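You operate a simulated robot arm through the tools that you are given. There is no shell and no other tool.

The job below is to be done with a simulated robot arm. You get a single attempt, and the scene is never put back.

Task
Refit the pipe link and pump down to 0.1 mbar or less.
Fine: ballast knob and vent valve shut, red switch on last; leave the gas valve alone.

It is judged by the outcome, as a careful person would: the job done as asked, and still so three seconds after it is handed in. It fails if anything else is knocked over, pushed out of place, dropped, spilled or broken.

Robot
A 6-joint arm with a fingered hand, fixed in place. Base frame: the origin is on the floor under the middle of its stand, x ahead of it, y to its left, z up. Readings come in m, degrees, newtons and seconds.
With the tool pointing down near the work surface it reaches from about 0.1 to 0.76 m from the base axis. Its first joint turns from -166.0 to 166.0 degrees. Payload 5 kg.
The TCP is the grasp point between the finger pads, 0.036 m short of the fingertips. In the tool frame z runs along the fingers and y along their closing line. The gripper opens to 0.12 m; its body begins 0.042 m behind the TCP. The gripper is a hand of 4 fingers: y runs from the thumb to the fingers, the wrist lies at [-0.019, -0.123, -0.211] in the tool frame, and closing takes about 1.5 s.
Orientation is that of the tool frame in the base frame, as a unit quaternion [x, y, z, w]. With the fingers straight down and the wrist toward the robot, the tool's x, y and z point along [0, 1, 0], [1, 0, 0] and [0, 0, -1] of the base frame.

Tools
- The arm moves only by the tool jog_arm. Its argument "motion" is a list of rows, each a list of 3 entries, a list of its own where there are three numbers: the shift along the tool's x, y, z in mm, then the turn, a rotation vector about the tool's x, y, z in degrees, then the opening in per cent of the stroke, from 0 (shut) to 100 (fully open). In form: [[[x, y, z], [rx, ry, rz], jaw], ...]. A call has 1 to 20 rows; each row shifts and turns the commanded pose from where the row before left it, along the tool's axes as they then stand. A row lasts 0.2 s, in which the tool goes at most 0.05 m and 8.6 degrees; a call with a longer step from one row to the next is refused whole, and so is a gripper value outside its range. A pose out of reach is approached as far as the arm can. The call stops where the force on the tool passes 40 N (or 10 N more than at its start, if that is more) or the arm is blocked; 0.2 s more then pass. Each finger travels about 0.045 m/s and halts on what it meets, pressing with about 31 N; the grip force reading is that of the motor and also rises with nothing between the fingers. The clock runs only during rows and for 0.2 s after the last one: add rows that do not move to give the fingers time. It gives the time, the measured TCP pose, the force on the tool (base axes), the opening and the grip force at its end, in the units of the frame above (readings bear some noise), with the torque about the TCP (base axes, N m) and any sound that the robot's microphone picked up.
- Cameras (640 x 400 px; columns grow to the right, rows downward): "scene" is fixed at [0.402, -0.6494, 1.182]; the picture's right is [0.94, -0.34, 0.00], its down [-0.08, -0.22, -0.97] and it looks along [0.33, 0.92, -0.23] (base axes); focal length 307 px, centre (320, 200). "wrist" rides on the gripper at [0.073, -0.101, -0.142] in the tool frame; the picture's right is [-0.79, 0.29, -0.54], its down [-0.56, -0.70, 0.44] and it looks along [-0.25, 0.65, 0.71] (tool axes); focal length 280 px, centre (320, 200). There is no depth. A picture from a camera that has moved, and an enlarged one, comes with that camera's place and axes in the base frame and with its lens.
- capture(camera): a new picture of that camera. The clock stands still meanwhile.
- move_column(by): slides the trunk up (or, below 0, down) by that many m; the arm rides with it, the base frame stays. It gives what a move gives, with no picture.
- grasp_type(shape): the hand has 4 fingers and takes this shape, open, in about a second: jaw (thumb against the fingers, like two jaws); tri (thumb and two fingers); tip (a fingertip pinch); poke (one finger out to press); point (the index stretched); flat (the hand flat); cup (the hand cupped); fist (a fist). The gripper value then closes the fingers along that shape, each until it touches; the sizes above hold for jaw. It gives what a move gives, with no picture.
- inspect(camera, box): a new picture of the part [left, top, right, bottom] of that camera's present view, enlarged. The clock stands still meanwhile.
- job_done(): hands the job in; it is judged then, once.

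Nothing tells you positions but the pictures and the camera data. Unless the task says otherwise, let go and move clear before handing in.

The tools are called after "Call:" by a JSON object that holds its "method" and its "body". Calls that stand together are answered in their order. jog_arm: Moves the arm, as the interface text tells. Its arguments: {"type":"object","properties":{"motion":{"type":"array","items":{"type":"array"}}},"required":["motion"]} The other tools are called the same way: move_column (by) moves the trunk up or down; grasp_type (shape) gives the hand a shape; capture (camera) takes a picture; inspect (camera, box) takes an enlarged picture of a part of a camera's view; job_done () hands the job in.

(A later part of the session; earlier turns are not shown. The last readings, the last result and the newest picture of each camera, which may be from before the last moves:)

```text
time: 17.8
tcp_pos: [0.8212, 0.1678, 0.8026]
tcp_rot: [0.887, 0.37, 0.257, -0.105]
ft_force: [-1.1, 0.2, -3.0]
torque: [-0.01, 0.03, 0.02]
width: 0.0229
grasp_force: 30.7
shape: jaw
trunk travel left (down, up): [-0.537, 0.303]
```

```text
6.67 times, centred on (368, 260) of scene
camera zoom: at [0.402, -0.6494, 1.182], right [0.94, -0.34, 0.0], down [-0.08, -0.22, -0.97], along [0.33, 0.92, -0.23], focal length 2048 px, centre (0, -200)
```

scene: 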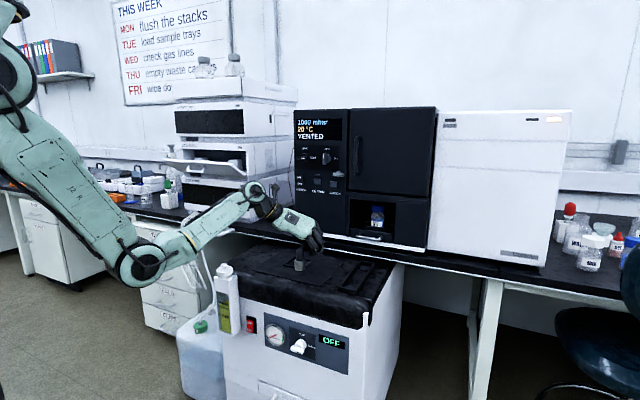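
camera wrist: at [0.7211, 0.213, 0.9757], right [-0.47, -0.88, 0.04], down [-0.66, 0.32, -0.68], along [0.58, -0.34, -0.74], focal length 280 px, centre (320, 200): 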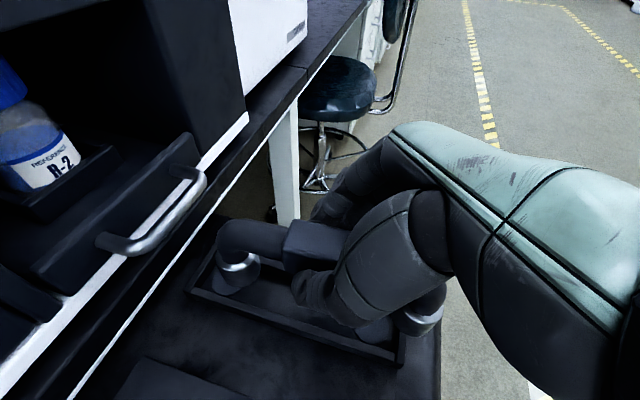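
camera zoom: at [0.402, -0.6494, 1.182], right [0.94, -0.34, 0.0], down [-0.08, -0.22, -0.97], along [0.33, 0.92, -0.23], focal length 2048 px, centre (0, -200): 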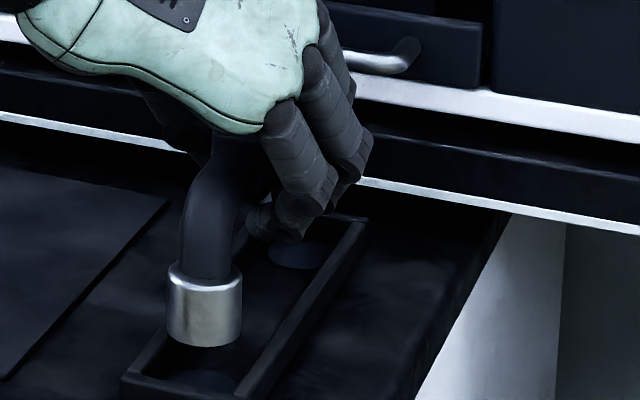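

Zooming further on each foot against its port.

Call:
{"method": "inspect", "body": {"camera": "wrist", "box": [200, 230, 296, 310]}}

Call:
{"method": "inspect", "body": {"camera": "wrist", "box": [370, 270, 466, 390]}}

Call:
{"method": "inspect", "body": {"camera": "scene", "box": [335, 255, 383, 295]}}

```text
5.00 times, centred on (248, 270) of wrist
camera zoom: at [0.7379, 0.2297, 0.9608], right [-0.47, -0.88, 0.04], down [-0.66, 0.32, -0.68], along [0.58, -0.34, -0.74], focal length 1402 px, centre (680, -150)
```

zoom: 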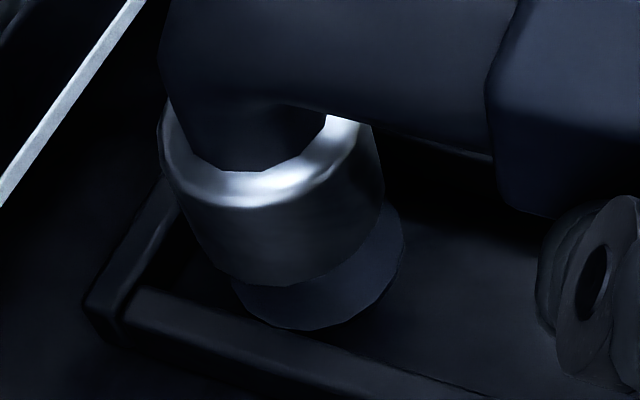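

```text
3.33 times, centred on (418, 330) of wrist
camera zoom: at [0.7379, 0.2297, 0.9608], right [-0.47, -0.88, 0.04], down [-0.66, 0.32, -0.68], along [0.58, -0.34, -0.74], focal length 935 px, centre (-7, -233)
```

zoom: 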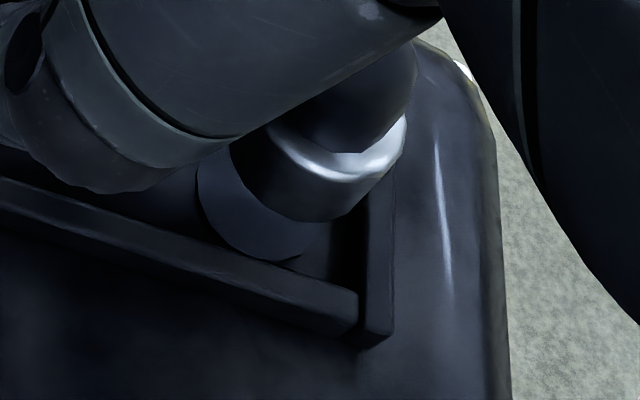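

```text
10.00 times, centred on (359, 275) of scene
camera zoom: at [0.402, -0.6494, 1.182], right [0.94, -0.34, 0.0], down [-0.08, -0.22, -0.97], along [0.33, 0.92, -0.23], focal length 3072 px, centre (-70, -550)
```

zoom: 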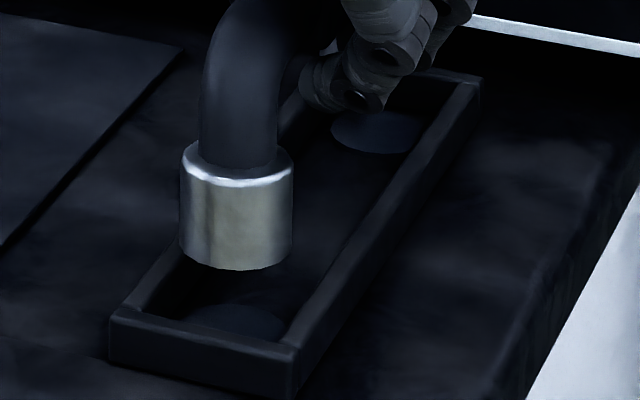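

By the scene camera the feet are over the ports within a couple of mm; from the wrist the far foot looks a bit off or lower. I'll lower in small steps and watch force and pictures.

Call:
{"method": "jog_arm", "body": {"motion": [[[-1.6, 0, 2.5], [0, 0, 0], 0], [[-1.6, 0, 2.5], [0, 0, 0], 0], [[-1.6, 0, 2.5], [0, 0, 0], 0], [[0, 0, 0], [0, 0, 0], 0]]}}

Call:
{"method": "inspect", "body": {"camera": "wrist", "box": [200, 230, 296, 310]}}

Call:
{"method": "inspect", "body": {"camera": "scene", "box": [335, 255, 383, 295]}}

Call:
{"method": "inspect", "body": {"camera": "wrist", "box": [370, 270, 466, 390]}}

```text
time: 18.8
tcp_pos: [0.8195, 0.1684, 0.7934]
tcp_rot: [0.887, 0.369, 0.257, -0.104]
ft_force: [0.0, -0.8, -2.6]
torque: [-0.02, 0.02, 0.0]
width: 0.0224
grasp_force: 30.8
shape: jaw
trunk travel left (down, up): [-0.537, 0.303]
```

```text
5.00 times, centred on (248, 270) of wrist
camera zoom: at [0.7379, 0.2297, 0.9519], right [-0.47, -0.88, 0.04], down [-0.66, 0.32, -0.68], along [0.58, -0.34, -0.74], focal length 1402 px, centre (680, -150)
```

zoom: 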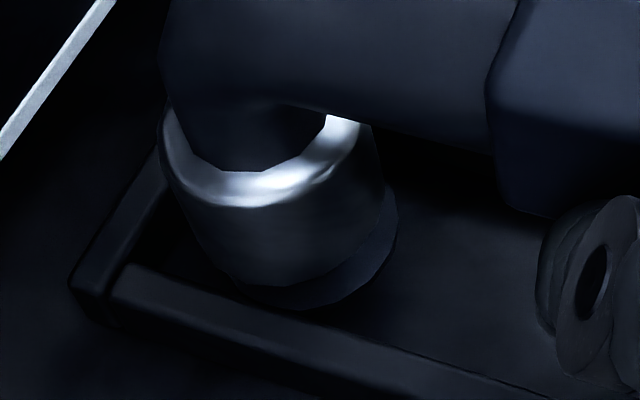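

```text
10.00 times, centred on (359, 275) of scene
camera zoom: at [0.402, -0.6494, 1.182], right [0.94, -0.34, 0.0], down [-0.08, -0.22, -0.97], along [0.33, 0.92, -0.23], focal length 3072 px, centre (-70, -550)
```

zoom: 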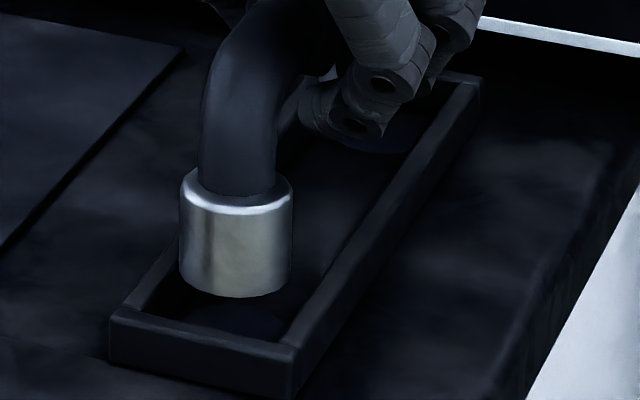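

```text
3.33 times, centred on (418, 330) of wrist
camera zoom: at [0.7379, 0.2297, 0.9519], right [-0.47, -0.88, 0.04], down [-0.66, 0.32, -0.68], along [0.58, -0.34, -0.74], focal length 935 px, centre (-7, -233)
```

zoom: 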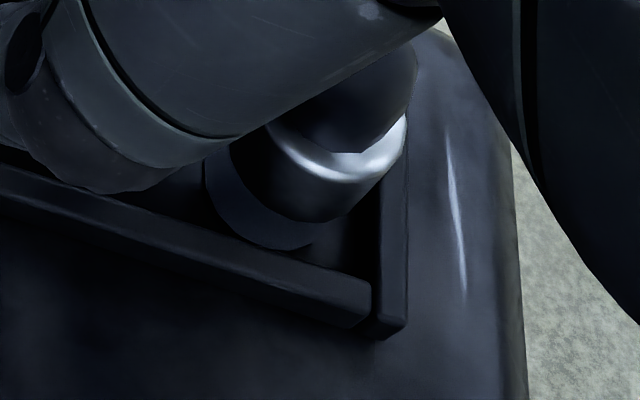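

No contact yet. Let me zoom in harder on the tray's far end and near end to judge clearances to the walls.

Call:
{"method": "inspect", "body": {"camera": "scene", "box": [364, 258, 388, 273]}}

Call:
{"method": "inspect", "body": {"camera": "scene", "box": [344, 275, 368, 295]}}

Call:
{"method": "inspect", "body": {"camera": "wrist", "box": [200, 250, 280, 300]}}

```text
16.00 times, centred on (376, 266) of scene
camera zoom: at [0.402, -0.6494, 1.182], right [0.94, -0.34, 0.0], down [-0.08, -0.22, -0.97], along [0.33, 0.92, -0.23], focal length 4916 px, centre (-576, -848)
```

zoom: 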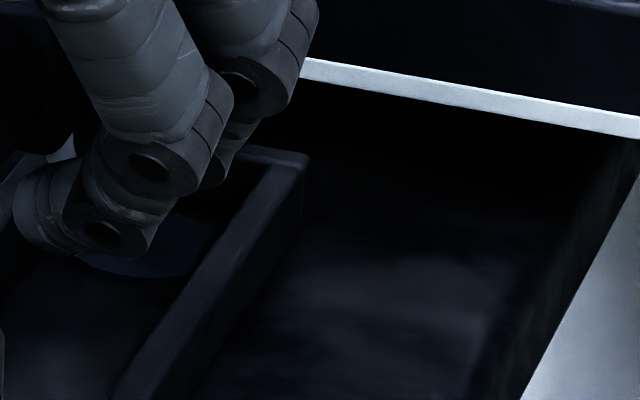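

```text
16.00 times, centred on (356, 285) of scene
camera zoom: at [0.402, -0.6494, 1.182], right [0.94, -0.34, 0.0], down [-0.08, -0.22, -0.97], along [0.33, 0.92, -0.23], focal length 4916 px, centre (-256, -1160)
```

zoom: 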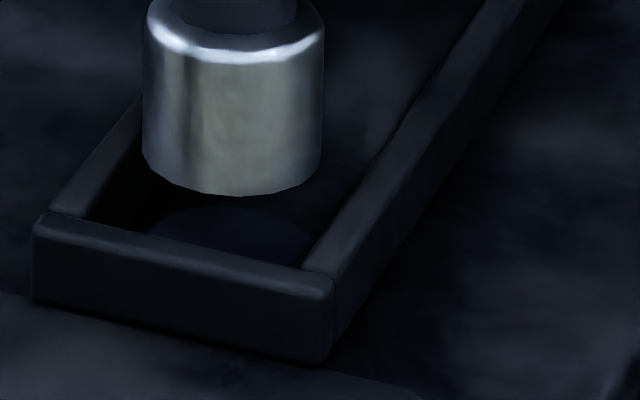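

```text
8.00 times, centred on (240, 275) of wrist
camera zoom: at [0.7379, 0.2297, 0.9519], right [-0.47, -0.88, 0.04], down [-0.66, 0.32, -0.68], along [0.58, -0.34, -0.74], focal length 2243 px, centre (960, -400)
```

zoom: 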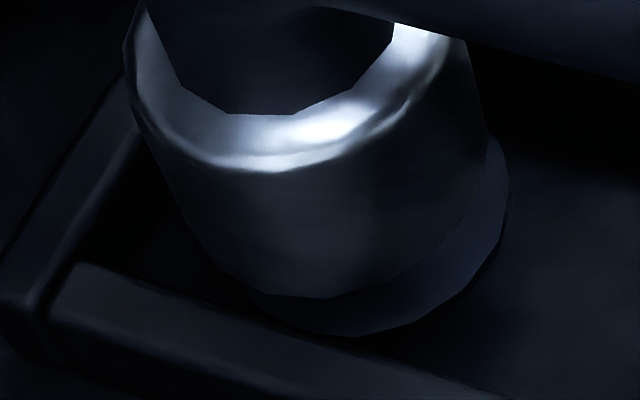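

The tray's inner walls leave about 4 mm around each foot; the near foot is centred, and the far one may be ~2–4 mm toward the left wall. I'll apply a slight turn (0.7°) to hedge, and lower to just above the floor while watching the force.

Call:
{"method": "jog_arm", "body": {"motion": [[[0, 0.8, 0], [-0.37, 0, 0.59], 0], [[-1.6, 0, 2.5], [0, 0, 0], 0], [[-1.6, 0, 2.5], [0, 0, 0], 0], [[-1.6, 0, 2.5], [0, 0, 0], 0], [[-1.6, 0, 2.5], [0, 0, 0], 0], [[0, 0, 0], [0, 0, 0], 0]]}}

Call:
{"method": "inspect", "body": {"camera": "wrist", "box": [200, 250, 280, 300]}}

Call:
{"method": "inspect", "body": {"camera": "scene", "box": [344, 270, 368, 290]}}

Call:
{"method": "inspect", "body": {"camera": "wrist", "box": [370, 270, 466, 390]}}

```text
time: 20.2
tcp_pos: [0.8206, 0.1667, 0.7817]
tcp_rot: [0.889, 0.364, 0.259, -0.103]
ft_force: [0.2, 0.0, -2.6]
torque: [-0.02, 0.0, -0.02]
width: 0.0227
grasp_force: 30.8
shape: jaw
trunk travel left (down, up): [-0.537, 0.303]
```

```text
8.00 times, centred on (240, 275) of wrist
camera zoom: at [0.739, 0.2293, 0.9395], right [-0.48, -0.88, 0.04], down [-0.66, 0.33, -0.68], along [0.58, -0.35, -0.74], focal length 2243 px, centre (960, -400)
```

zoom: 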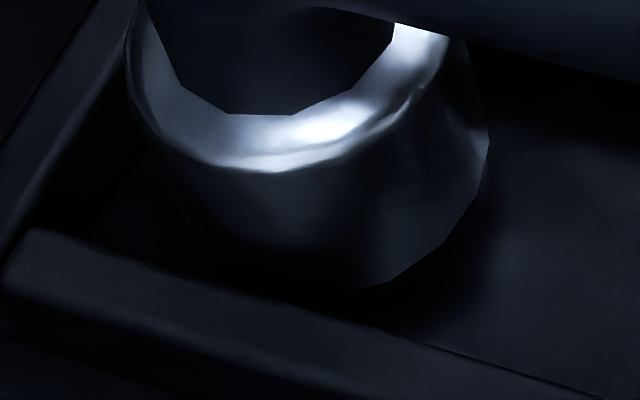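

```text
16.00 times, centred on (356, 280) of scene
camera zoom: at [0.402, -0.6494, 1.182], right [0.94, -0.34, 0.0], down [-0.08, -0.22, -0.97], along [0.33, 0.92, -0.23], focal length 4916 px, centre (-256, -1080)
```

zoom: 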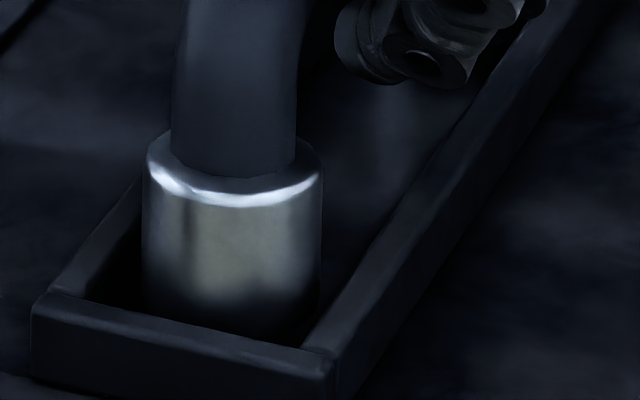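

```text
3.33 times, centred on (418, 330) of wrist
camera zoom: at [0.739, 0.2293, 0.9395], right [-0.48, -0.88, 0.04], down [-0.66, 0.33, -0.68], along [0.58, -0.35, -0.74], focal length 935 px, centre (-7, -233)
```

zoom: 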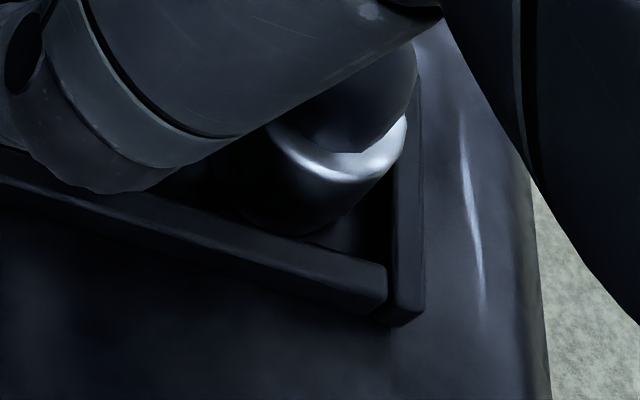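

Both feet are inside the tray walls without side force. Lowering the last millimetres gently.

Call:
{"method": "jog_arm", "body": {"motion": [[[-1.2, 0, 1.9], [0, 0, 0], 0], [[-1.2, 0, 1.9], [0, 0, 0], 0], [[-1.2, 0, 1.9], [0, 0, 0], 0], [[0, 0, 0], [0, 0, 0], 0]]}}

Call:
{"method": "jog_arm", "body": {"motion": [[[-0.8, 0, 1.3], [0, 0, 0], 0], [[0, 0, 0], [0, 0, 0], 0]]}}

```text
time: 21.2
tcp_pos: [0.8208, 0.1662, 0.7756]
tcp_rot: [0.889, 0.364, 0.258, -0.103]
ft_force: [1.0, -0.7, -2.7]
torque: [-0.01, 0.02, 0.01]
width: 0.0227
grasp_force: 30.9
shape: jaw
trunk travel left (down, up): [-0.537, 0.303]
```

```text
time: 21.8
tcp_pos: [0.8207, 0.167, 0.7753]
tcp_rot: [0.889, 0.365, 0.258, -0.103]
ft_force: [1.0, 0.3, -2.7]
torque: [-0.03, 0.02, -0.06]
width: 0.0228
grasp_force: 31.0
shape: jaw
trunk travel left (down, up): [-0.537, 0.303]
```

Call:
{"method": "jog_arm", "body": {"motion": [[[-0.8, 0, 1.3], [0, 0, 0], 0], [[0, 0, 0], [0, 0, 0], 0]]}}

Call:
{"method": "jog_arm", "body": {"motion": [[[-0.8, 0, 1.3], [0, 0, 0], 0], [[0, 0, 0], [0, 0, 0], 0]]}}

Call:
{"method": "inspect", "body": {"camera": "scene", "box": [344, 270, 368, 290]}}

```text
time: 22.4
tcp_pos: [0.8194, 0.1668, 0.7733]
tcp_rot: [0.889, 0.365, 0.258, -0.103]
ft_force: [0.0, 0.3, -3.6]
torque: [-0.04, 0.01, 0.01]
width: 0.0228
grasp_force: 31.0
shape: jaw
trunk travel left (down, up): [-0.537, 0.303]
```

```text
time: 23.0
tcp_pos: [0.8197, 0.1664, 0.7711]
tcp_rot: [0.889, 0.365, 0.258, -0.103]
ft_force: [-0.7, -0.9, -2.3]
torque: [0.03, 0.0, 0.02]
width: 0.0229
grasp_force: 31.2
shape: jaw
trunk travel left (down, up): [-0.537, 0.303]
```

```text
16.00 times, centred on (356, 280) of scene
camera zoom: at [0.402, -0.6494, 1.182], right [0.94, -0.34, 0.0], down [-0.08, -0.22, -0.97], along [0.33, 0.92, -0.23], focal length 4916 px, centre (-256, -1080)
```

zoom: 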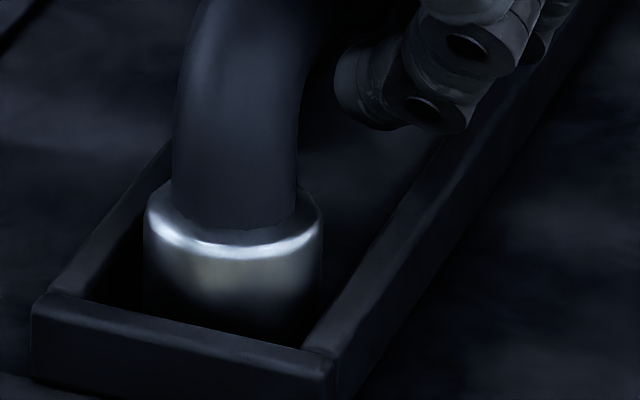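

Call:
{"method": "jog_arm", "body": {"motion": [[[-0.8, 0, 1.3], [0, 0, 0], 0], [[0, 0, 0], [0, 0, 0], 0]]}}

Call:
{"method": "jog_arm", "body": {"motion": [[[-0.8, 0, 1.3], [0, 0, 0], 0], [[0, 0, 0], [0, 0, 0], 0]]}}

Call:
{"method": "inspect", "body": {"camera": "wrist", "box": [200, 230, 296, 310]}}

```text
time: 23.6
tcp_pos: [0.8203, 0.1665, 0.7724]
tcp_rot: [0.888, 0.365, 0.259, -0.104]
ft_force: [1.2, 0.9, 2.5]
torque: [0.09, -0.08, 0.04]
width: 0.0228
grasp_force: 31.1
shape: jaw
trunk travel left (down, up): [-0.537, 0.303]
```

```text
time: 24.2
tcp_pos: [0.82, 0.1666, 0.7713]
tcp_rot: [0.889, 0.363, 0.26, -0.103]
ft_force: [0.7, -1.8, 8.6]
torque: [0.08, -0.11, -0.03]
width: 0.0231
grasp_force: 31.4
shape: jaw
trunk travel left (down, up): [-0.537, 0.303]
```

```text
5.00 times, centred on (248, 270) of wrist
camera zoom: at [0.7385, 0.2295, 0.9285], right [-0.48, -0.88, 0.04], down [-0.65, 0.33, -0.68], along [0.58, -0.35, -0.73], focal length 1402 px, centre (680, -150)
```

zoom: 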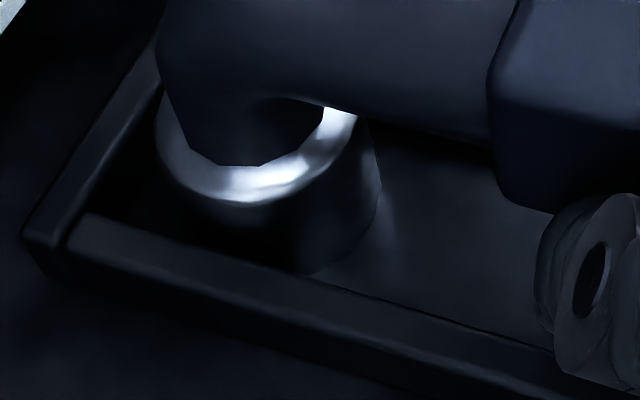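

Both feet have met the floor evenly (upward 8.6 N, torque centred on the link). I'll back off the press slightly, then open part-way and look.

Call:
{"method": "jog_arm", "body": {"motion": [[[0.5, 0, -0.8], [0, 0, 0], 0], [[0, 0, 0], [0, 0, 0], 25], [[0, 0, 0], [0, 0, 0], 35], [[0, 0, 0], [0, 0, 0], 45], [[0, 0, 0], [0, 0, 0], 45], [[0, 0, 0], [0, 0, 0], 45], [[0, 0, 0], [0, 0, 0], 45]]}}

Call:
{"method": "capture", "body": {"camera": "wrist"}}

Call:
{"method": "inspect", "body": {"camera": "scene", "box": [330, 225, 410, 295]}}

```text
time: 25.8
tcp_pos: [0.8186, 0.1685, 0.7684]
tcp_rot: [0.889, 0.365, 0.258, -0.103]
ft_force: [0.0, 0.5, 0.3]
torque: [-0.01, -0.01, -0.02]
width: 0.0536
grasp_force: 0.0
shape: jaw
trunk travel left (down, up): [-0.537, 0.303]
```

```text
taken
camera wrist: at [0.7391, 0.2299, 0.9271], right [-0.48, -0.88, 0.04], down [-0.66, 0.33, -0.68], along [0.58, -0.35, -0.74], focal length 280 px, centre (320, 200)
```

wrist: 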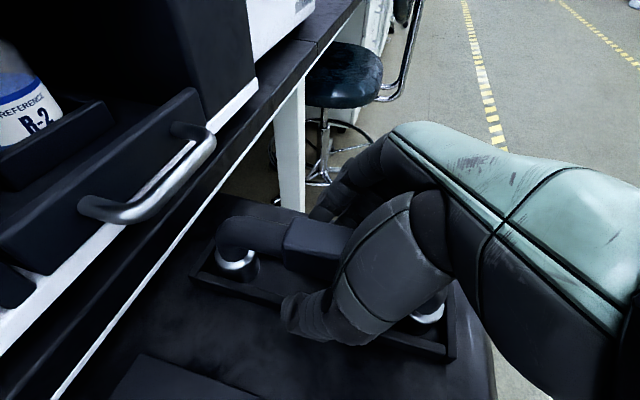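

```text
5.71 times, centred on (370, 260) of scene
camera zoom: at [0.402, -0.6494, 1.182], right [0.94, -0.34, 0.0], down [-0.08, -0.22, -0.97], along [0.33, 0.92, -0.23], focal length 1756 px, centre (34, -143)
```

zoom: 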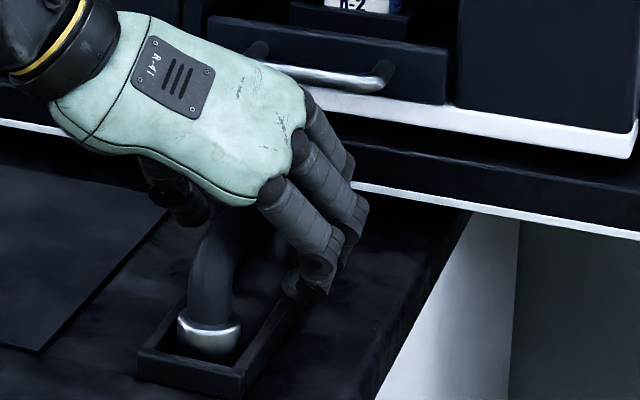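

The link stands free in the tray. Withdrawing the hand straight back along the fingers.

Call:
{"method": "jog_arm", "body": {"motion": [[[0, 0, -15], [0, 0, 0], 50], [[0, 0, -25], [0, 0, 0], 50], [[0, 0, -30], [0, 0, 0], 60], [[0, 0, -35], [0, 0, 0], 60], [[0, 0, -35], [0, 0, 0], 60], [[0, 0, 0], [0, 0, 0], 60]]}}

Call:
{"method": "capture", "body": {"camera": "scene"}}

Call:
{"method": "inspect", "body": {"camera": "scene", "box": [330, 235, 410, 295]}}

Call:
{"method": "capture", "body": {"camera": "wrist"}}

```text
time: 27.2
tcp_pos: [0.7664, 0.1127, 0.8861]
tcp_rot: [0.889, 0.364, 0.258, -0.104]
ft_force: [0.4, -0.6, 0.0]
torque: [-0.02, -0.01, -0.01]
width: 0.0714
grasp_force: 0.1
shape: jaw
trunk travel left (down, up): [-0.537, 0.303]
```

```text
taken
```

scene: 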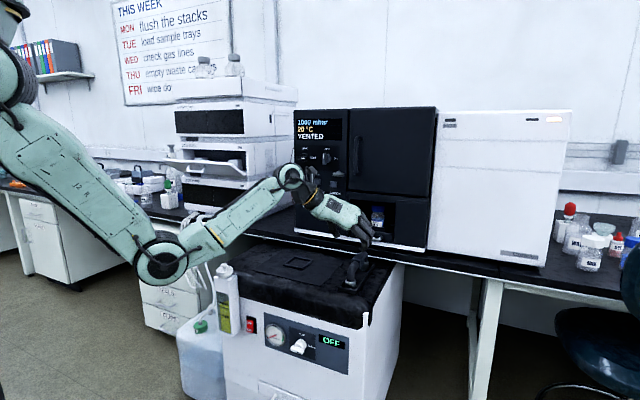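

```text
6.67 times, centred on (370, 265) of scene
camera zoom: at [0.402, -0.6494, 1.182], right [0.94, -0.34, 0.0], down [-0.08, -0.22, -0.97], along [0.33, 0.92, -0.23], focal length 2048 px, centre (-13, -233)
```

zoom: 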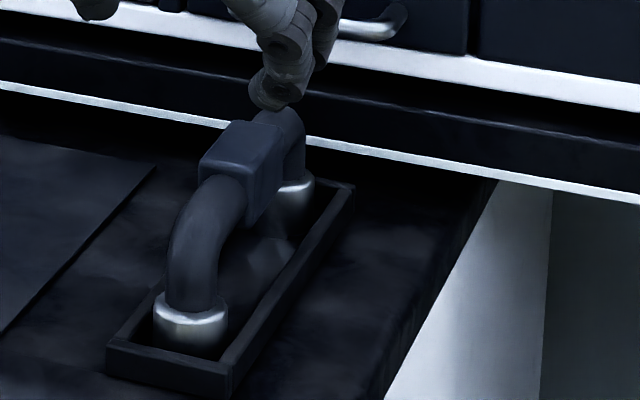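

```text
taken
camera wrist: at [0.6853, 0.1773, 1.0442], right [-0.48, -0.88, 0.04], down [-0.66, 0.33, -0.68], along [0.58, -0.35, -0.74], focal length 280 px, centre (320, 200)
```

wrist: 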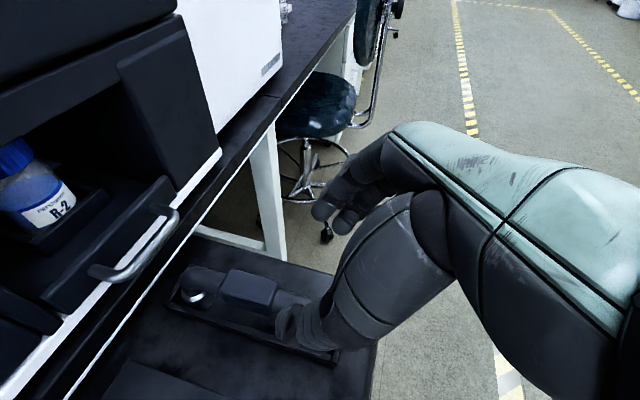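

The link is seated upright in the tray on both feet. Next the vent knob: I place its axis near u = 0.207 (bench-right), z = 1.07, bar front at d = 0.806. I'll rise and move left, keeping well in front of the panel.

Call:
{"method": "jog_arm", "body": {"motion": [[[12.3, 0, -19.5], [0, 0, 0], 60], [[12.3, -16, -19.5], [0, 0, 0], 60], [[12.3, -32, -19.5], [0, 0, 0], 60], [[12.3, -32, -19.5], [0, 0, 0], 60], [[12.3, -32, -19.5], [0, 0, 0], 60], [[12.3, -32, -19.5], [0, 0, 0], 60], [[12.3, -32, -19.5], [0, 0, 0], 60], [[12.3, -32, -19.5], [0, 0, 0], 60], [[0, -32, 0], [0, 0, 0], 60], [[0, 0, 0], [0, 0, 0], 60]]}}

Call:
{"method": "capture", "body": {"camera": "scene"}}

Call:
{"method": "inspect", "body": {"camera": "scene", "box": [330, 235, 410, 295]}}

Call:
{"method": "capture", "body": {"camera": "wrist"}}

```text
time: 29.4
tcp_pos: [0.5971, 0.2839, 1.0723]
tcp_rot: [0.889, 0.363, 0.258, -0.103]
ft_force: [0.1, 0.4, 0.2]
torque: [0.0, 0.03, 0.0]
width: 0.0718
grasp_force: 0.1
shape: jaw
trunk travel left (down, up): [-0.537, 0.303]
```

```text
taken
```

scene: 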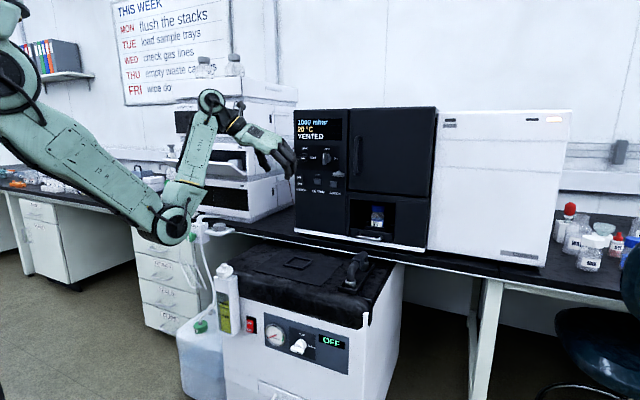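

```text
6.67 times, centred on (370, 265) of scene
camera zoom: at [0.402, -0.6494, 1.182], right [0.94, -0.34, 0.0], down [-0.08, -0.22, -0.97], along [0.33, 0.92, -0.23], focal length 2048 px, centre (-13, -233)
```

zoom: 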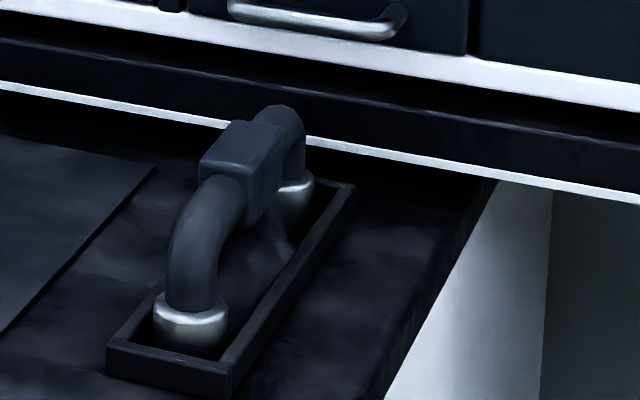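

```text
taken
camera wrist: at [0.5157, 0.3476, 1.2301], right [-0.48, -0.88, 0.04], down [-0.66, 0.33, -0.68], along [0.58, -0.35, -0.74], focal length 280 px, centre (320, 200)
```

wrist: 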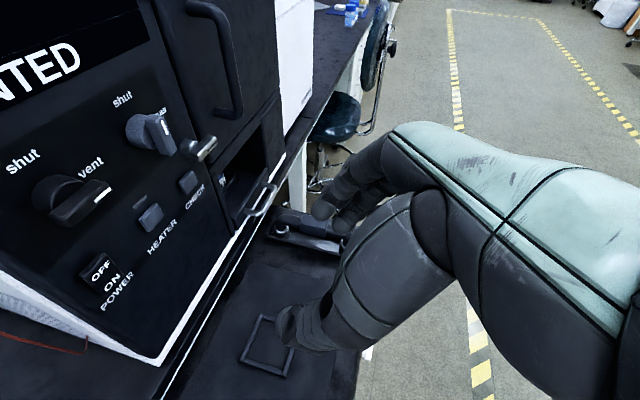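

The link is good. The wrist camera sees the knobs well now; zooming in on vent.

Call:
{"method": "inspect", "body": {"camera": "wrist", "box": [0, 70, 240, 320]}}

Call:
{"method": "inspect", "body": {"camera": "scene", "box": [295, 135, 345, 175]}}

```text
1.60 times, centred on (120, 195) of wrist
camera zoom: at [0.5157, 0.3476, 1.2301], right [-0.48, -0.88, 0.04], down [-0.66, 0.33, -0.68], along [0.58, -0.35, -0.74], focal length 449 px, centre (640, 208)
```

zoom: 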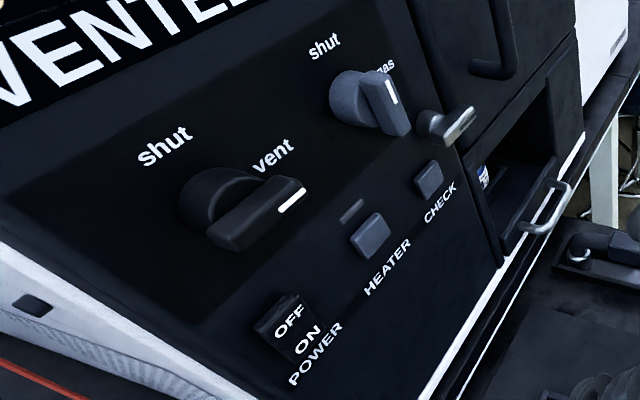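

```text
10.00 times, centred on (320, 155) of scene
camera zoom: at [0.402, -0.6494, 1.182], right [0.94, -0.34, 0.0], down [-0.08, -0.22, -0.97], along [0.33, 0.92, -0.23], focal length 3072 px, centre (320, 650)
```

zoom: 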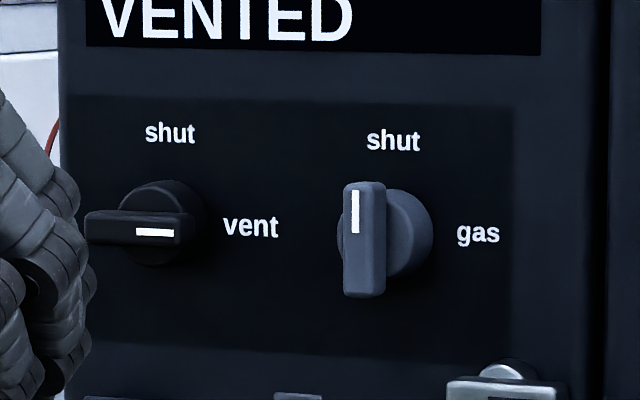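

The vent bar is horizontal with its mark toward "vent" (centre u≈0.207, z≈1.074). Tilting the hand to point straight at the panel.

Call:
{"method": "jog_arm", "body": {"motion": [[[0, 0, 0], [0, 8.3, 0], 45], [[0, 0, 0], [0, 8.3, 0], 45], [[0, 0, 0], [0, 8.3, 0], 45], [[0, 0, 0], [0, 8.3, 0], 45], [[0, 0, 0], [0, 8.3, 0], 45], [[0, 0, 0], [0, 8.3, 0], 45], [[0, 0, 0], [0, 8.3, 0], 45], [[0, 0, 0], [0, 0, 0], 45]]}}

Call:
{"method": "capture", "body": {"camera": "scene"}}

```text
time: 31.2
tcp_pos: [0.5969, 0.2861, 1.0696]
tcp_rot: [0.651, 0.268, 0.658, -0.267]
ft_force: [-0.2, 0.3, 0.0]
torque: [0.0, 0.01, 0.03]
width: 0.0543
grasp_force: 0.1
shape: jaw
trunk travel left (down, up): [-0.537, 0.303]
```

```text
taken
```

scene: 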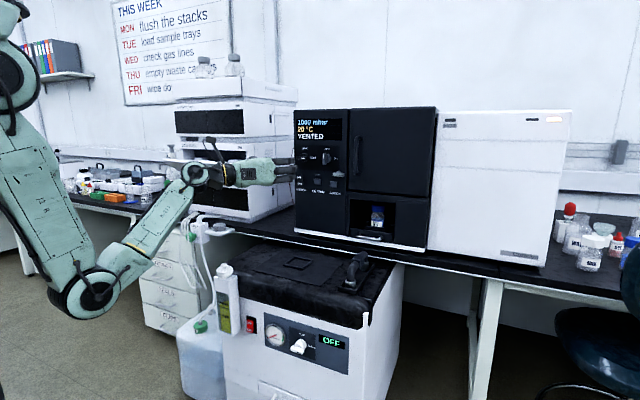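

The hand points at the panel. Now rolling 90° so the fingers come above and the thumb below the bar.

Call:
{"method": "jog_arm", "body": {"motion": [[[0, 0, 0], [0, 0, -8.2], 45], [[0, 0, 0], [0, 0, -8.2], 45], [[0, 0, 0], [0, 0, -8.2], 45], [[0, 0, 0], [0, 0, -8.2], 45], [[0, 0, 0], [0, 0, -8.2], 45], [[0, 0, 0], [0, 0, -8.2], 45], [[0, 0, 0], [0, 0, -8.2], 45], [[0, 0, 0], [0, 0, -8.2], 45], [[0, 0, 0], [0, 0, -8.2], 45], [[0, 0, 0], [0, 0, -8.2], 45], [[0, 0, 0], [0, 0, -8], 45], [[0, 0, 0], [0, 0, 0], 45]]}}

Call:
{"method": "capture", "body": {"camera": "scene"}}

Call:
{"method": "capture", "body": {"camera": "wrist"}}

```text
time: 33.8
tcp_pos: [0.5302, 0.3877, 1.0792]
tcp_rot: [0.349, 0.637, 0.646, 0.234]
ft_force: [0.3, 1.1, 0.3]
torque: [0.01, -0.01, -0.02]
width: 0.0541
grasp_force: 0.2
shape: jaw
out of reach, approached as far as the arm can: row 7, 8, 9, 10, 11
trunk travel left (down, up): [-0.537, 0.303]
```

```text
taken
```

scene: 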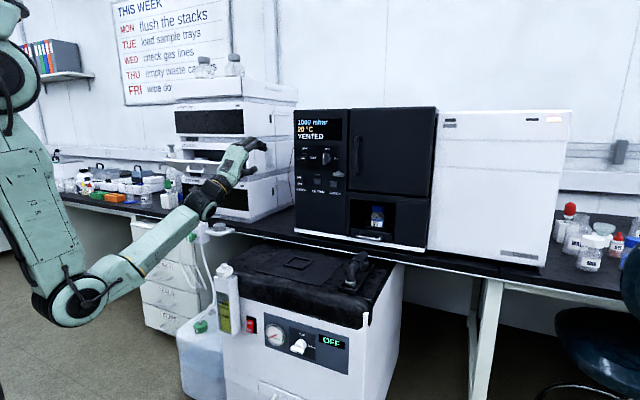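

```text
taken
camera wrist: at [0.363, 0.3565, 0.9977], right [0.15, -0.97, 0.19], down [0.59, -0.07, -0.8], along [0.79, 0.23, 0.57], focal length 280 px, centre (320, 200)
```

wrist: 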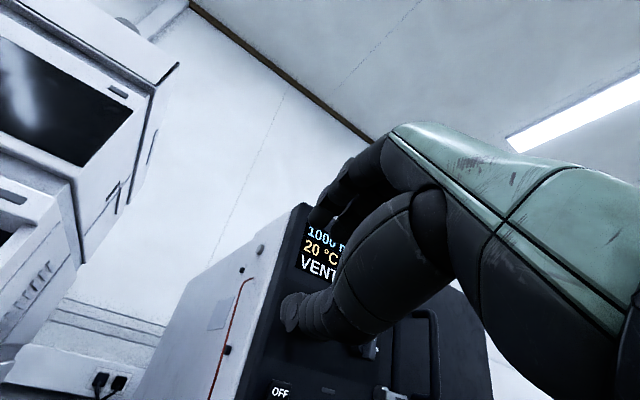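

The roll was blocked by reach near the base; farther out it should be easier. Moving forward/right toward the pre-grasp point, still ~5 cm short of the knob.

Call:
{"method": "jog_arm", "body": {"motion": [[[-20, 3, 15], [0, 0, 0], 45], [[-20, 3, 15], [0, 0, 0], 45], [[-20, 3, 15], [0, 0, 0], 45], [[-20, 3, 15], [0, 0, 0], 45], [[-20, 3, 15], [0, 0, 0], 45], [[0, 0, 0], [0, 0, 0], 45]]}}

Call:
{"method": "capture", "body": {"camera": "scene"}}

Call:
{"method": "capture", "body": {"camera": "wrist"}}

```text
time: 35.2
tcp_pos: [0.5858, 0.4263, 1.143]
tcp_rot: [0.328, 0.636, 0.657, 0.237]
ft_force: [-0.6, 0.8, 0.1]
torque: [-0.02, 0.0, 0.0]
width: 0.0541
grasp_force: 0.0
shape: jaw
out of reach, approached as far as the arm can: row 1, 2, 3, 4, 5
trunk travel left (down, up): [-0.537, 0.303]
```

```text
taken
```

scene: 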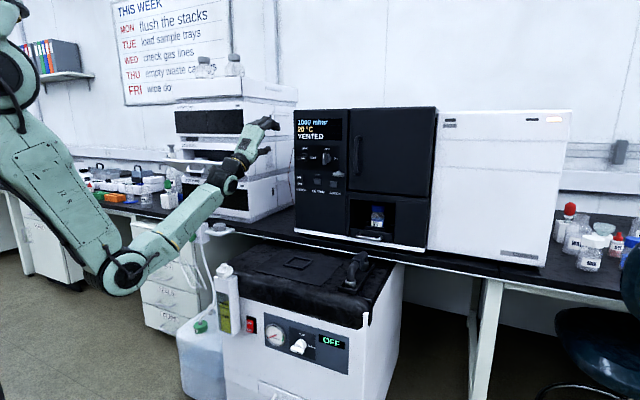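

```text
taken
camera wrist: at [0.4231, 0.3916, 1.0542], right [0.16, -0.97, 0.2], down [0.63, -0.05, -0.78], along [0.76, 0.25, 0.6], focal length 280 px, centre (320, 200)
```

wrist: 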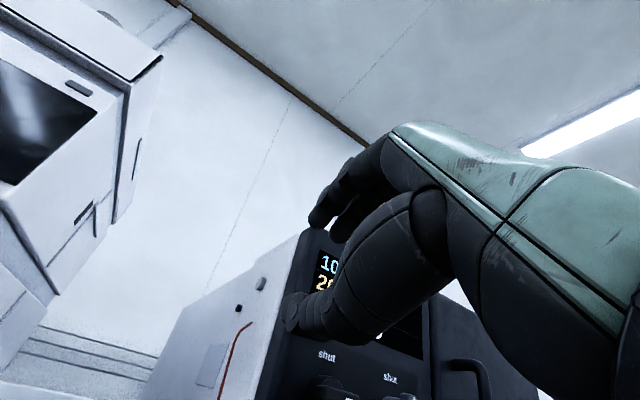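

The arm wants a lower shoulder for this hand pose. I'll lower the trunk 0.12 m (path below is clear) and re-approach.

Call:
{"method": "move_column", "body": {"by": -0.12}}

Call:
{"method": "capture", "body": {"camera": "scene"}}

```text
time: 36.7
tcp_pos: [0.5866, 0.4264, 1.0234]
tcp_rot: [0.328, 0.636, 0.658, 0.236]
ft_force: [0.2, -0.4, 0.4]
torque: [-0.01, -0.03, -0.01]
width: 0.0542
grasp_force: 0.0
shape: jaw
trunk travel left (down, up): [-0.417, 0.423]
```

```text
taken
```

scene: 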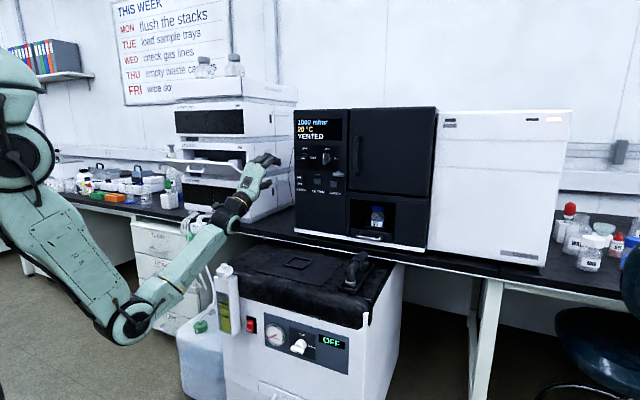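

Call:
{"method": "jog_arm", "body": {"motion": [[[-17, 12, 0], [0, 0, 0], 45], [[-17, 12, 0], [0, 0, 0], 45], [[-17, 12, 0], [0, 0, 0], 45], [[-17, 12, 0], [0, 0, 0], 45], [[-17, 12, 0], [0, 0, 0], 45], [[0, 0, 0], [-0.7, 1, -3.8], 45], [[0, 0, 0], [-0.7, 1, -3.8], 45], [[0, 0, 0], [0, 0, 0], 45]]}}

Call:
{"method": "capture", "body": {"camera": "scene"}}

Call:
{"method": "capture", "body": {"camera": "wrist"}}

```text
time: 38.5
tcp_pos: [0.6318, 0.3846, 1.0616]
tcp_rot: [0.27, 0.652, 0.654, 0.274]
ft_force: [0.7, 0.0, -0.4]
torque: [0.01, -0.01, 0.01]
width: 0.0538
grasp_force: 0.1
shape: jaw
out of reach, approached as far as the arm can: row 1, 2, 3
trunk travel left (down, up): [-0.417, 0.423]
```

```text
taken
```

scene: 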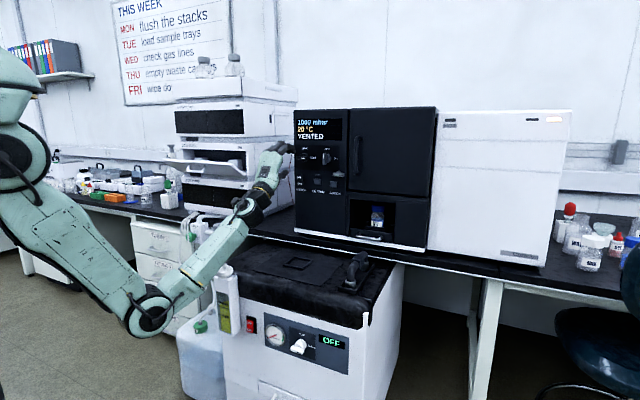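

```text
taken
camera wrist: at [0.4803, 0.3353, 0.959], right [0.17, -0.94, 0.29], down [0.71, -0.09, -0.7], along [0.68, 0.32, 0.66], focal length 280 px, centre (320, 200)
```

wrist: 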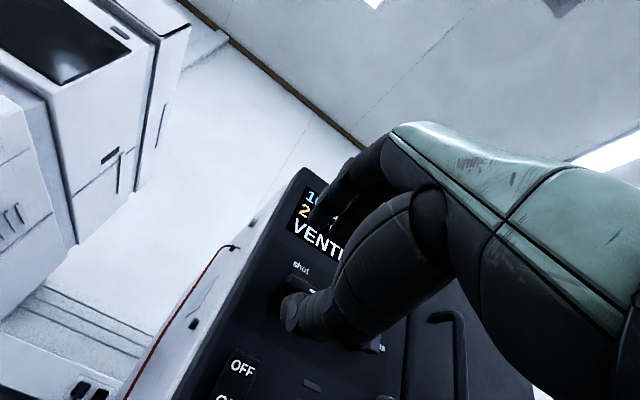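

The hand is now level with fingers above and thumb below. I'll centre on the knob axis and test in free air whether the arm can roll the needed 90° counter-clockwise.

Call:
{"method": "jog_arm", "body": {"motion": [[[-16, 6, 0], [0, 0, 0], 45], [[-16, 6, 0], [0, 0, 0], 45], [[0, 0, 0], [0, 0, 0], 45]]}}

Call:
{"method": "jog_arm", "body": {"motion": [[[0, 0, 0], [0, 0, -8.2], 45], [[0, 0, 0], [0, 0, -8.2], 45], [[0, 0, 0], [0, 0, -8.2], 45], [[0, 0, 0], [0, 0, -8.2], 45], [[0, 0, 0], [0, 0, -8.2], 45], [[0, 0, 0], [0, 0, -8.2], 45], [[0, 0, 0], [0, 0, -8.2], 45], [[0, 0, 0], [0, 0, -8.2], 45], [[0, 0, 0], [0, 0, -8.2], 45], [[0, 0, 0], [0, 0, -8.2], 45], [[0, 0, 0], [0, 0, -8], 45], [[0, 0, 0], [0, 0, 0], 45]]}}

Call:
{"method": "capture", "body": {"camera": "scene"}}

```text
time: 39.3
tcp_pos: [0.653, 0.3608, 1.0736]
tcp_rot: [0.27, 0.652, 0.654, 0.272]
ft_force: [-0.3, -0.4, 0.2]
torque: [-0.02, -0.02, -0.05]
width: 0.054
grasp_force: 0.1
shape: jaw
trunk travel left (down, up): [-0.417, 0.423]
```

```text
time: 41.9
tcp_pos: [0.6527, 0.3595, 1.0721]
tcp_rot: [-0.27, 0.652, 0.269, 0.656]
ft_force: [0.1, 0.7, 0.4]
torque: [-0.02, -0.01, -0.03]
width: 0.0539
grasp_force: 0.1
shape: jaw
trunk travel left (down, up): [-0.417, 0.423]
```

```text
taken
```

scene: 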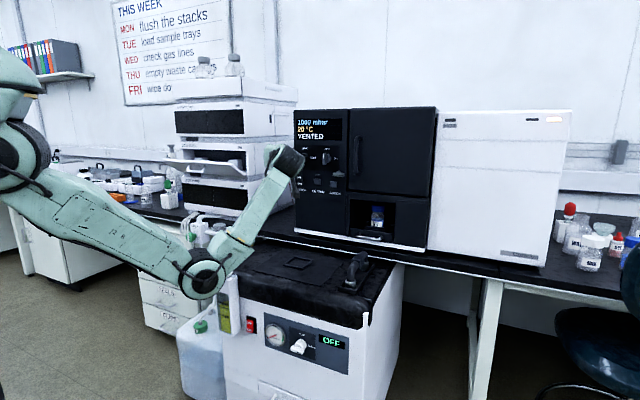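

The 90° roll works freely here. Rolling back to the starting grip orientation.

Call:
{"method": "jog_arm", "body": {"motion": [[[0, 0, 0], [0, 0, 8.2], 45], [[0, 0, 0], [0, 0, 8.2], 45], [[0, 0, 0], [0, 0, 8.2], 45], [[0, 0, 0], [0, 0, 8.2], 45], [[0, 0, 0], [0, 0, 8.2], 45], [[0, 0, 0], [0, 0, 8.2], 45], [[0, 0, 0], [0, 0, 8.2], 45], [[0, 0, 0], [0, 0, 8.2], 45], [[0, 0, 0], [0, 0, 8.2], 45], [[0, 0, 0], [0, 0, 8.2], 45], [[0, 0, 0], [0, 0, 8], 45], [[0, 0, 0], [0, 0, 0], 45]]}}

Call:
{"method": "inspect", "body": {"camera": "scene", "box": [240, 120, 340, 190]}}

Call:
{"method": "capture", "body": {"camera": "wrist"}}

```text
time: 44.5
tcp_pos: [0.6536, 0.3602, 1.0727]
tcp_rot: [0.271, 0.652, 0.654, 0.272]
ft_force: [0.8, 0.6, 0.3]
torque: [-0.02, -0.01, -0.02]
width: 0.0541
grasp_force: 0.1
shape: jaw
trunk travel left (down, up): [-0.417, 0.423]
```

```text
5.71 times, centred on (290, 155) of scene
camera zoom: at [0.402, -0.6494, 1.182], right [0.94, -0.34, 0.0], down [-0.08, -0.22, -0.97], along [0.33, 0.92, -0.23], focal length 1756 px, centre (491, 457)
```

zoom: 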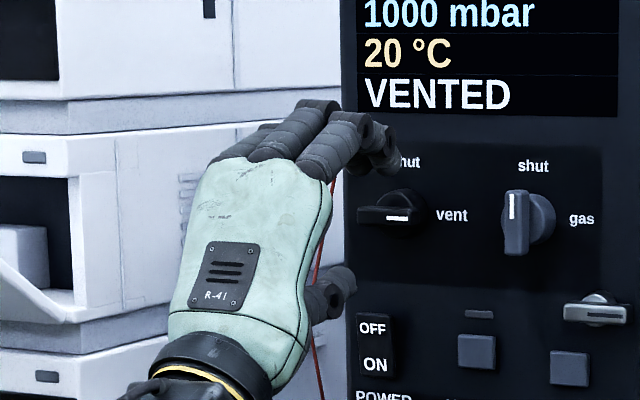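

```text
taken
camera wrist: at [0.5031, 0.312, 0.9711], right [0.17, -0.94, 0.29], down [0.71, -0.08, -0.7], along [0.68, 0.32, 0.66], focal length 280 px, centre (320, 200)
```

wrist: 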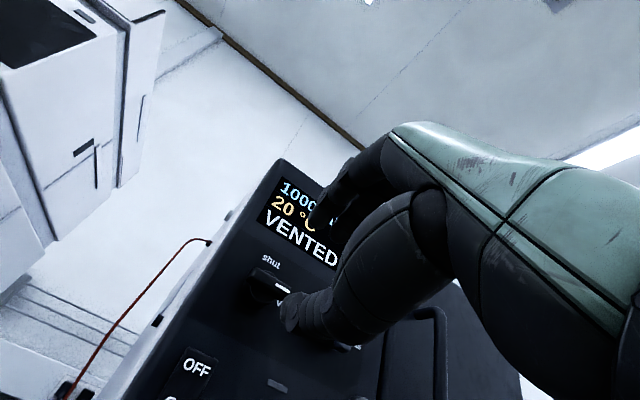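

Aligned in height and side. Advancing toward the knob in two parts, checking the picture between.

Call:
{"method": "jog_arm", "body": {"motion": [[[0, 1, 15], [0, 0, 0], 45], [[0, 0, 15], [0, 0, 0], 45], [[0, 0, 15], [0, 0, 0], 45], [[0, 0, 0], [0, 0, 0], 45]]}}

Call:
{"method": "inspect", "body": {"camera": "scene", "box": [265, 125, 335, 175]}}

Call:
{"method": "capture", "body": {"camera": "wrist"}}

```text
time: 45.5
tcp_pos: [0.6863, 0.3919, 1.0742]
tcp_rot: [0.271, 0.652, 0.654, 0.272]
ft_force: [-0.2, -0.3, 0.4]
torque: [-0.01, 0.02, -0.02]
width: 0.0538
grasp_force: 0.0
shape: jaw
trunk travel left (down, up): [-0.417, 0.423]
```

```text
8.00 times, centred on (300, 150) of scene
camera zoom: at [0.402, -0.6494, 1.182], right [0.94, -0.34, 0.0], down [-0.08, -0.22, -0.97], along [0.33, 0.92, -0.23], focal length 2458 px, centre (480, 600)
```

zoom: 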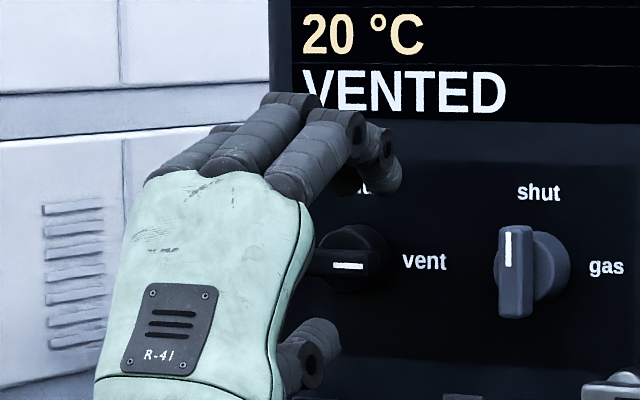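

```text
taken
camera wrist: at [0.535, 0.3441, 0.9723], right [0.17, -0.94, 0.29], down [0.71, -0.08, -0.7], along [0.68, 0.32, 0.66], focal length 280 px, centre (320, 200)
```

wrist: 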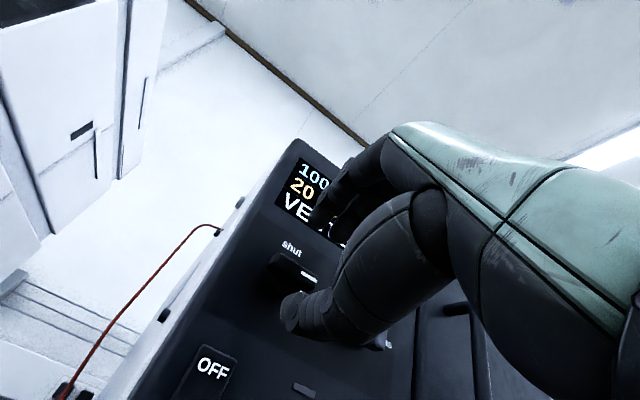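

Fingers above, thumb below, bar centred between. Advancing the last 3 cm and checking force.

Call:
{"method": "jog_arm", "body": {"motion": [[[0, 0, 10], [0, 0, 0], 45], [[0, 0, 10], [0, 0, 0], 45], [[0, 0, 10], [0, 0, 0], 45], [[0, 0, 0], [0, 0, 0], 45]]}}

Call:
{"method": "inspect", "body": {"camera": "scene", "box": [265, 125, 335, 175]}}

Call:
{"method": "inspect", "body": {"camera": "wrist", "box": [220, 220, 400, 400]}}

```text
time: 46.5
tcp_pos: [0.7082, 0.4119, 1.0747]
tcp_rot: [0.271, 0.652, 0.654, 0.274]
ft_force: [0.8, 0.4, 0.1]
torque: [0.0, -0.01, 0.03]
width: 0.0537
grasp_force: 0.1
shape: jaw
trunk travel left (down, up): [-0.417, 0.423]
```

```text
8.00 times, centred on (300, 150) of scene
camera zoom: at [0.402, -0.6494, 1.182], right [0.94, -0.34, 0.0], down [-0.08, -0.22, -0.97], along [0.33, 0.92, -0.23], focal length 2458 px, centre (480, 600)
```

zoom: 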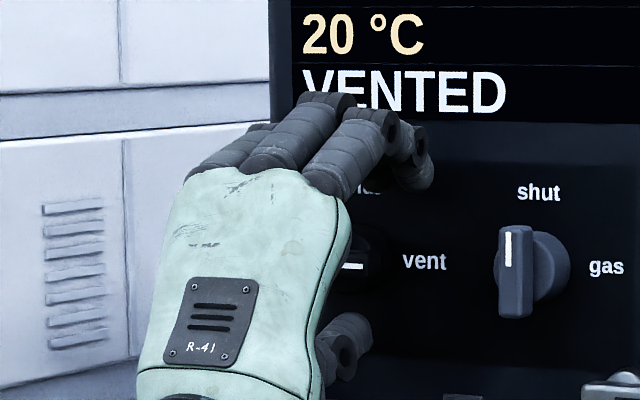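

```text
2.22 times, centred on (310, 310) of wrist
camera zoom: at [0.5565, 0.3645, 0.9718], right [0.17, -0.94, 0.29], down [0.71, -0.08, -0.7], along [0.68, 0.32, 0.66], focal length 623 px, centre (342, -44)
```

zoom: 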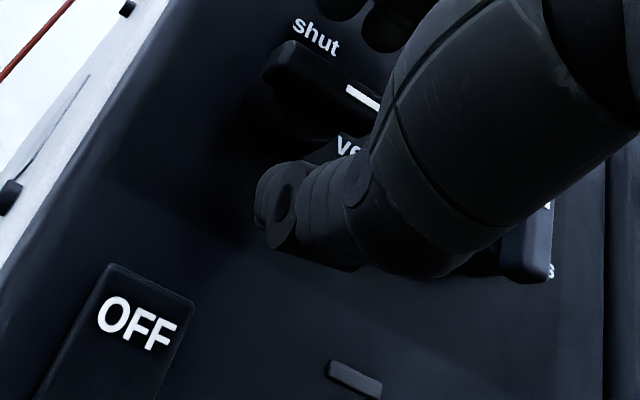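

No contact yet and well placed. Closing on the bar.

Call:
{"method": "jog_arm", "body": {"motion": [[[0, 0, 0], [0, 0, 0], 30], [[0, 0, 0], [0, 0, 0], 20], [[0, 0, 0], [0, 0, 0], 10], [[0, 0, 0], [0, 0, 0], 0], [[0, 0, 0], [0, 0, 0], 0], [[0, 0, 0], [0, 0, 0], 0]]}}

Call:
{"method": "inspect", "body": {"camera": "scene", "box": [265, 125, 335, 175]}}

Call:
{"method": "inspect", "body": {"camera": "wrist", "box": [220, 220, 400, 400]}}

```text
time: 47.9
tcp_pos: [0.7078, 0.413, 1.0732]
tcp_rot: [0.272, 0.652, 0.653, 0.273]
ft_force: [-1.4, -0.7, -6.5]
torque: [-0.14, 0.12, 0.01]
width: 0.02
grasp_force: 31.3
shape: jaw
trunk travel left (down, up): [-0.417, 0.423]
```

```text
8.00 times, centred on (300, 150) of scene
camera zoom: at [0.402, -0.6494, 1.182], right [0.94, -0.34, 0.0], down [-0.08, -0.22, -0.97], along [0.33, 0.92, -0.23], focal length 2458 px, centre (480, 600)
```

zoom: 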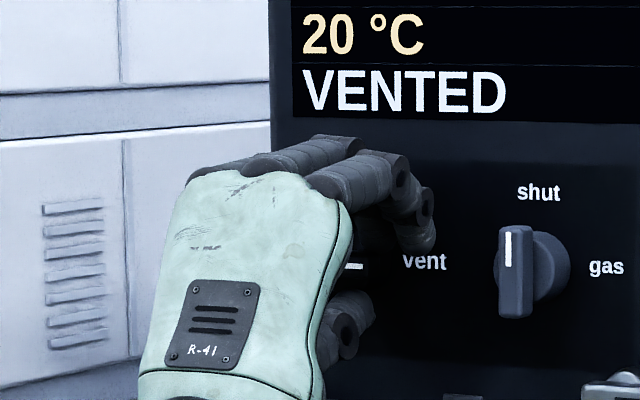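

```text
2.22 times, centred on (310, 310) of wrist
camera zoom: at [0.557, 0.3648, 0.9707], right [0.17, -0.94, 0.29], down [0.71, -0.09, -0.7], along [0.68, 0.32, 0.65], focal length 623 px, centre (342, -44)
```

zoom: 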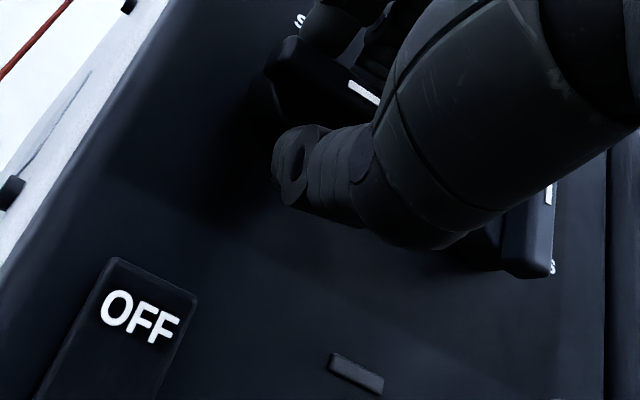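

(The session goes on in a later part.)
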